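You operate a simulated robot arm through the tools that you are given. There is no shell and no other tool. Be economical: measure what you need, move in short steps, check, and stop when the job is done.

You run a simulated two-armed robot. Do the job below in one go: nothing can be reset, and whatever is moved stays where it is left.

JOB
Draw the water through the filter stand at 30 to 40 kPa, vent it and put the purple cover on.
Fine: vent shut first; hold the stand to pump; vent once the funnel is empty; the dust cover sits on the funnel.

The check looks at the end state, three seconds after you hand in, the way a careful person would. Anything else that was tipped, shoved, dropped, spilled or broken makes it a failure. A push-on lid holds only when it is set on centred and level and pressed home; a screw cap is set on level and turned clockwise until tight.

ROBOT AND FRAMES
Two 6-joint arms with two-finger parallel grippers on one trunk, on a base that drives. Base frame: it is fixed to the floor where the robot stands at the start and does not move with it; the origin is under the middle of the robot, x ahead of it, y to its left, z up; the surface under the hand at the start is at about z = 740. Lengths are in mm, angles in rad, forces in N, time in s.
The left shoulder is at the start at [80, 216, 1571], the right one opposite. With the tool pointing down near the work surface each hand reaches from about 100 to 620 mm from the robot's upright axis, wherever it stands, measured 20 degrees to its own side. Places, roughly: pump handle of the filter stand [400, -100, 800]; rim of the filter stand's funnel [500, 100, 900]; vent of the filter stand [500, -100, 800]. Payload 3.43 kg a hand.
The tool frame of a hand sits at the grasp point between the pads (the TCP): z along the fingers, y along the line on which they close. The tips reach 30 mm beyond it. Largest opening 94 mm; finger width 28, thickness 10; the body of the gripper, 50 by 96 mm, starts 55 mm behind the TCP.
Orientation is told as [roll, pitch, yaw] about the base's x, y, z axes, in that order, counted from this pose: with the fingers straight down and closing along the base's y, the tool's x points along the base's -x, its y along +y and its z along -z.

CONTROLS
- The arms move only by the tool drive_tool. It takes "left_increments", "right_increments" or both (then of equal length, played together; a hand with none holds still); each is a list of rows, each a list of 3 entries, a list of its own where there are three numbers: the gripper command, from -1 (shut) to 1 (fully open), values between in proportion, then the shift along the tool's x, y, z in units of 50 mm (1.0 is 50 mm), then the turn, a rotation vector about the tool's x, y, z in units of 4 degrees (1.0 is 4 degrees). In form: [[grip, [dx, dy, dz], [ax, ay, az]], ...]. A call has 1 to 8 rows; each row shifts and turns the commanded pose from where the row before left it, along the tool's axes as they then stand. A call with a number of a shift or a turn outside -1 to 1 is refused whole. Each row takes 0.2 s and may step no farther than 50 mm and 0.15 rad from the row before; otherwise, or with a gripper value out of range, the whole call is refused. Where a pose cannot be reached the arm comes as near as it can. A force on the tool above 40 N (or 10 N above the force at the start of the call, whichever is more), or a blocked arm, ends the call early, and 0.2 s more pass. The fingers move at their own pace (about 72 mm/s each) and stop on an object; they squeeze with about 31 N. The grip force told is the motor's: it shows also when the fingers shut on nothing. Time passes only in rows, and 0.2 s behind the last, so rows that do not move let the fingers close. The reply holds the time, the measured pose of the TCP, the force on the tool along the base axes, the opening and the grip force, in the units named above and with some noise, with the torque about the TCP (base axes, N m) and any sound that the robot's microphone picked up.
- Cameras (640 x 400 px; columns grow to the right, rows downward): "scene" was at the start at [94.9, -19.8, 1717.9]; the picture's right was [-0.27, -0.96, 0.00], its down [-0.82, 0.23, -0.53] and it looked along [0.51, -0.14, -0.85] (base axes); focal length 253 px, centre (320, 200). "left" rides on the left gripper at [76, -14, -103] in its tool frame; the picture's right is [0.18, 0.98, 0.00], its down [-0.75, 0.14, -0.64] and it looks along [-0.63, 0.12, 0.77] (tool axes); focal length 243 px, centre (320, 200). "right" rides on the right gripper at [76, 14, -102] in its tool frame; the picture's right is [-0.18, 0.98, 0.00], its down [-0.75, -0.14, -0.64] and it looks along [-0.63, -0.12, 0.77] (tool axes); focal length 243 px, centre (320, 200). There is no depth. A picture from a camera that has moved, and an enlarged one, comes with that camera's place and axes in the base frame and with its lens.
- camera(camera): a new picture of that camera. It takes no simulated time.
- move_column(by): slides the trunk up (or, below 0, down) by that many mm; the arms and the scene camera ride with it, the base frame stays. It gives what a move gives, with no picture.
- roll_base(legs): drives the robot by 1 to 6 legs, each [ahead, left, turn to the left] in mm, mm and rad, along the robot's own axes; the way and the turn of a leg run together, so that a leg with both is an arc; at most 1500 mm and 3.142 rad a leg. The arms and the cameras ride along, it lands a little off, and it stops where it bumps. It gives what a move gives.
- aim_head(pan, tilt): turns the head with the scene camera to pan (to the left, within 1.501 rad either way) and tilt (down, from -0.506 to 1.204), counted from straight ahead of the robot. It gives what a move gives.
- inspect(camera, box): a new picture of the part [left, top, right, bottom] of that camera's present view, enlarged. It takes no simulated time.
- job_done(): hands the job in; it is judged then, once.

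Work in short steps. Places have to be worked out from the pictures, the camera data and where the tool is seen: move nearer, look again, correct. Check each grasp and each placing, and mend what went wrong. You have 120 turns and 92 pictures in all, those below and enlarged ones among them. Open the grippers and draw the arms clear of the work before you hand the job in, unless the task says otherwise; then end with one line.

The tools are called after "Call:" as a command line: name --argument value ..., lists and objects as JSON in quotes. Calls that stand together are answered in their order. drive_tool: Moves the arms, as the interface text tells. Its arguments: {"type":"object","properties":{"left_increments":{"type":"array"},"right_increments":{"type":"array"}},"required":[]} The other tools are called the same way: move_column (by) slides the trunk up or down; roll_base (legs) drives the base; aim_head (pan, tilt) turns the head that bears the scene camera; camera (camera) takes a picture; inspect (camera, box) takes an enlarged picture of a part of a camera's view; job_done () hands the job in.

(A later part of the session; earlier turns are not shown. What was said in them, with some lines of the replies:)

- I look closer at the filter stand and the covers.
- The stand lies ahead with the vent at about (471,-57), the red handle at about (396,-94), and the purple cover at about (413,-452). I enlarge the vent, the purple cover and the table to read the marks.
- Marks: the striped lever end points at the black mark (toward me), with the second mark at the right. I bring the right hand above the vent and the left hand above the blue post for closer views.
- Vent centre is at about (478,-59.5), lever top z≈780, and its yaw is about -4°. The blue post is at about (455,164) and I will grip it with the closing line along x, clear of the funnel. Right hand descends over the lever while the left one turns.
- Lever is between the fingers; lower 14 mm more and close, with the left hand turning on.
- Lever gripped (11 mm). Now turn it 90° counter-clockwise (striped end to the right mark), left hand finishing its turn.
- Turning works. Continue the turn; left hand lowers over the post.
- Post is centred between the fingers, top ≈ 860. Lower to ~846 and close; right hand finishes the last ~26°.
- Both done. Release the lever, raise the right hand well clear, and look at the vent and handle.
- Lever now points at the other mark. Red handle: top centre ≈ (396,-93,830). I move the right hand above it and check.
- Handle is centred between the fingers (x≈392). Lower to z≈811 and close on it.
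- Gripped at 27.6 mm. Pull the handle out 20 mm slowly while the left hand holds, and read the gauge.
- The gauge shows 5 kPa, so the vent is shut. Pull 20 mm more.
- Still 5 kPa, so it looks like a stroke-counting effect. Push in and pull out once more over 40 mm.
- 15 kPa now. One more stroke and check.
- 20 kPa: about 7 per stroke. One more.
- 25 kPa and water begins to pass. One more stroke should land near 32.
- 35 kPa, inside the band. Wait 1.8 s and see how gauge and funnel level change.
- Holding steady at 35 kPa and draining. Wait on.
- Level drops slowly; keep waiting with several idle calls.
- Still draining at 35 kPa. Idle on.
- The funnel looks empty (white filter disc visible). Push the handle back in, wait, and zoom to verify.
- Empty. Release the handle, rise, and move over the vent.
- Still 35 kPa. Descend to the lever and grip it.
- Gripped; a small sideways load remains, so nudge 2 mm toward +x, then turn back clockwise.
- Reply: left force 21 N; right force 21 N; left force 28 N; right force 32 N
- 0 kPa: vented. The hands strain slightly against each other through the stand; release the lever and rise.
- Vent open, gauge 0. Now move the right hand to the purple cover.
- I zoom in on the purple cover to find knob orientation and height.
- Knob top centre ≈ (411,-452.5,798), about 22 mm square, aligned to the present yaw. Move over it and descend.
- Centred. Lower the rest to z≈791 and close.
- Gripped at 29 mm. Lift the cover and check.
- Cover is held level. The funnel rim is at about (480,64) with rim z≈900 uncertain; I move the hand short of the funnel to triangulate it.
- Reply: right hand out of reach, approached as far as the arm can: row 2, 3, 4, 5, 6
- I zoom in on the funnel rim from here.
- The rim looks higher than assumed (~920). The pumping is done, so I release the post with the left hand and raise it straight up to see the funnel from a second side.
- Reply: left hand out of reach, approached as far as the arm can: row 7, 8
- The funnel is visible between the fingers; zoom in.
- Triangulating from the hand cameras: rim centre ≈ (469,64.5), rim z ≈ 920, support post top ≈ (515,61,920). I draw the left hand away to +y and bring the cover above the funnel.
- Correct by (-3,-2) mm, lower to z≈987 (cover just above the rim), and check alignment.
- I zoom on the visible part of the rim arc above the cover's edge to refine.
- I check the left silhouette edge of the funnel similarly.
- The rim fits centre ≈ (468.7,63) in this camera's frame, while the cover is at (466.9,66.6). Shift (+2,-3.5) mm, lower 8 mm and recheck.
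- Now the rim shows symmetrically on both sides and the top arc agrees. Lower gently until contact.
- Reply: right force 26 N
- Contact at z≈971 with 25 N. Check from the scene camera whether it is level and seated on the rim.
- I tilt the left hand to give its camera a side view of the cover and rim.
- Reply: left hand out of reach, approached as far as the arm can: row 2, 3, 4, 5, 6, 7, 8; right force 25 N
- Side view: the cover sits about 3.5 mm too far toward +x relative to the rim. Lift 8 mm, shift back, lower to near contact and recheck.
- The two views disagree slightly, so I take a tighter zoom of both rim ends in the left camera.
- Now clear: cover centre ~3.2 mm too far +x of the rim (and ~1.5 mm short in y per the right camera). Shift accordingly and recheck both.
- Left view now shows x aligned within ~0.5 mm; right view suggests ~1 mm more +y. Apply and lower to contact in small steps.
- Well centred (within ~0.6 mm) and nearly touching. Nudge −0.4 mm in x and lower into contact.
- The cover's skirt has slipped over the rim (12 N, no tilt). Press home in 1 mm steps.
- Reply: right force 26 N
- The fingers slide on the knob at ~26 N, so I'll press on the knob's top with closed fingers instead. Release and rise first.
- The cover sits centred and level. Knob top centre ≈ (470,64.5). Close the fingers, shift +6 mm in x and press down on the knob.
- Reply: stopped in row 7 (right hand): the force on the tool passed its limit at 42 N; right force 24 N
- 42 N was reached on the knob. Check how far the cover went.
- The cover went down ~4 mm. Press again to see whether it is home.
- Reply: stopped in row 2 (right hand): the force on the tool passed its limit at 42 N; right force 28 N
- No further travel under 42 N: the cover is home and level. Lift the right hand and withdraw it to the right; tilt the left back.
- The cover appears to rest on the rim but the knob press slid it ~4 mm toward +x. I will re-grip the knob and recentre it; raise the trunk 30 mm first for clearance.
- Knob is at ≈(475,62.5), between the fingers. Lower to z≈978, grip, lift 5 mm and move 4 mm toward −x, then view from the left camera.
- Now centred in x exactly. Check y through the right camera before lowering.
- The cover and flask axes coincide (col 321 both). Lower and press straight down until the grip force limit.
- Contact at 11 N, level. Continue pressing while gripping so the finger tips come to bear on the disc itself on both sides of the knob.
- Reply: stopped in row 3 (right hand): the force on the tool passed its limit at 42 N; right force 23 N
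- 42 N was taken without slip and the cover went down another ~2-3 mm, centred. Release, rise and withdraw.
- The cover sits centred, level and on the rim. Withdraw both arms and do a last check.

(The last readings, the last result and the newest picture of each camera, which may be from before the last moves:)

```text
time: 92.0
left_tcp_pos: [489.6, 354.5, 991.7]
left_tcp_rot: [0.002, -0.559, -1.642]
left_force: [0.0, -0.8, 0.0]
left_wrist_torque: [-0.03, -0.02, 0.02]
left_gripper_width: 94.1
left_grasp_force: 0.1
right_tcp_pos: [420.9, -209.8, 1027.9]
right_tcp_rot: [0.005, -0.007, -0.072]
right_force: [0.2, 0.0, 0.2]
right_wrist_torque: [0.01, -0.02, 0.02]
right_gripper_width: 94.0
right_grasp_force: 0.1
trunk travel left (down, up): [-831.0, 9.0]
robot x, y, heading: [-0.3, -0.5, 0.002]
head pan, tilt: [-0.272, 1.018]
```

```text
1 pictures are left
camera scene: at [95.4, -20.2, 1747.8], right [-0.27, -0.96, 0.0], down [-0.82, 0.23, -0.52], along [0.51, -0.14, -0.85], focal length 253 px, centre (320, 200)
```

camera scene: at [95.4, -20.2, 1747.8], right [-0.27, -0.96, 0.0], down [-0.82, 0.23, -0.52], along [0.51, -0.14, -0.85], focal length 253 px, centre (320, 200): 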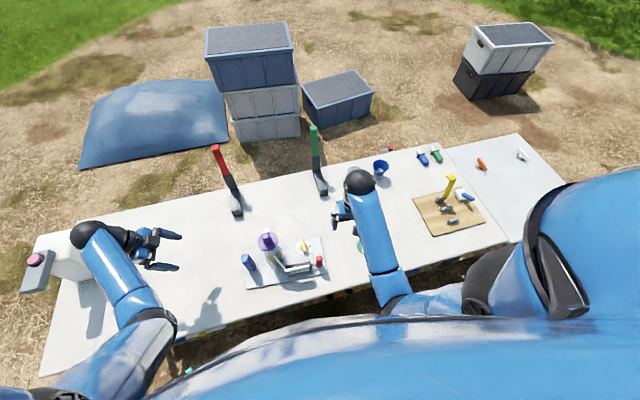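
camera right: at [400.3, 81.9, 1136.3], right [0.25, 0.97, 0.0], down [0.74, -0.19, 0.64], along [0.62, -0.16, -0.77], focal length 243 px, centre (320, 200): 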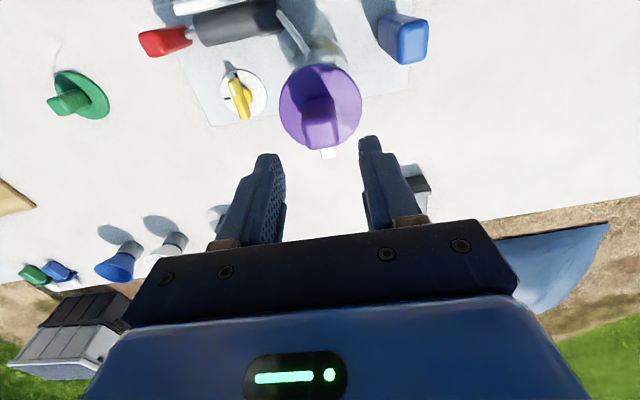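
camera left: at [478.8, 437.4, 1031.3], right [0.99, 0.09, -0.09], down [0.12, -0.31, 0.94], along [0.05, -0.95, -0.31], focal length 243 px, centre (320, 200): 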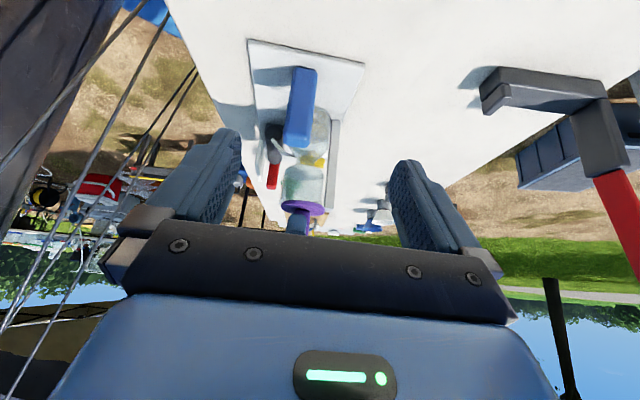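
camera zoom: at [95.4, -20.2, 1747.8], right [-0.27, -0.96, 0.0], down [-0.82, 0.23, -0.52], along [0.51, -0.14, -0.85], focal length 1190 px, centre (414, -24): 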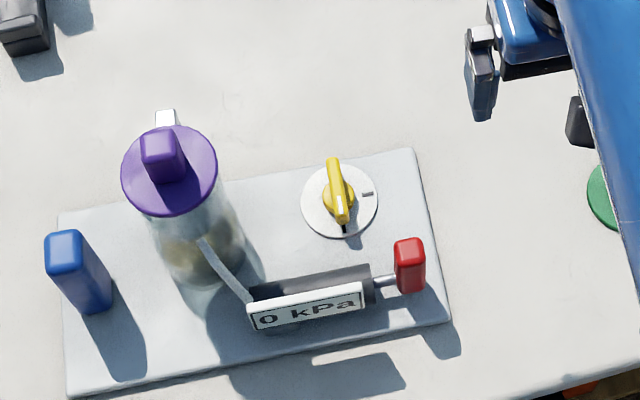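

The gauge reads 0 kPa, the vent is open, the purple cover is on, and both arms are clear with grippers open. I hand in.

Call:
job_done

```text
The job is handed in.
```

I drew the water through the filter at 35 kPa until the funnel was empty, vented the stand to 0 kPa, and set the purple cover on the funnel, centred and level. Turning the vent slid the stand about 4–5 mm to the right, and I left it there.
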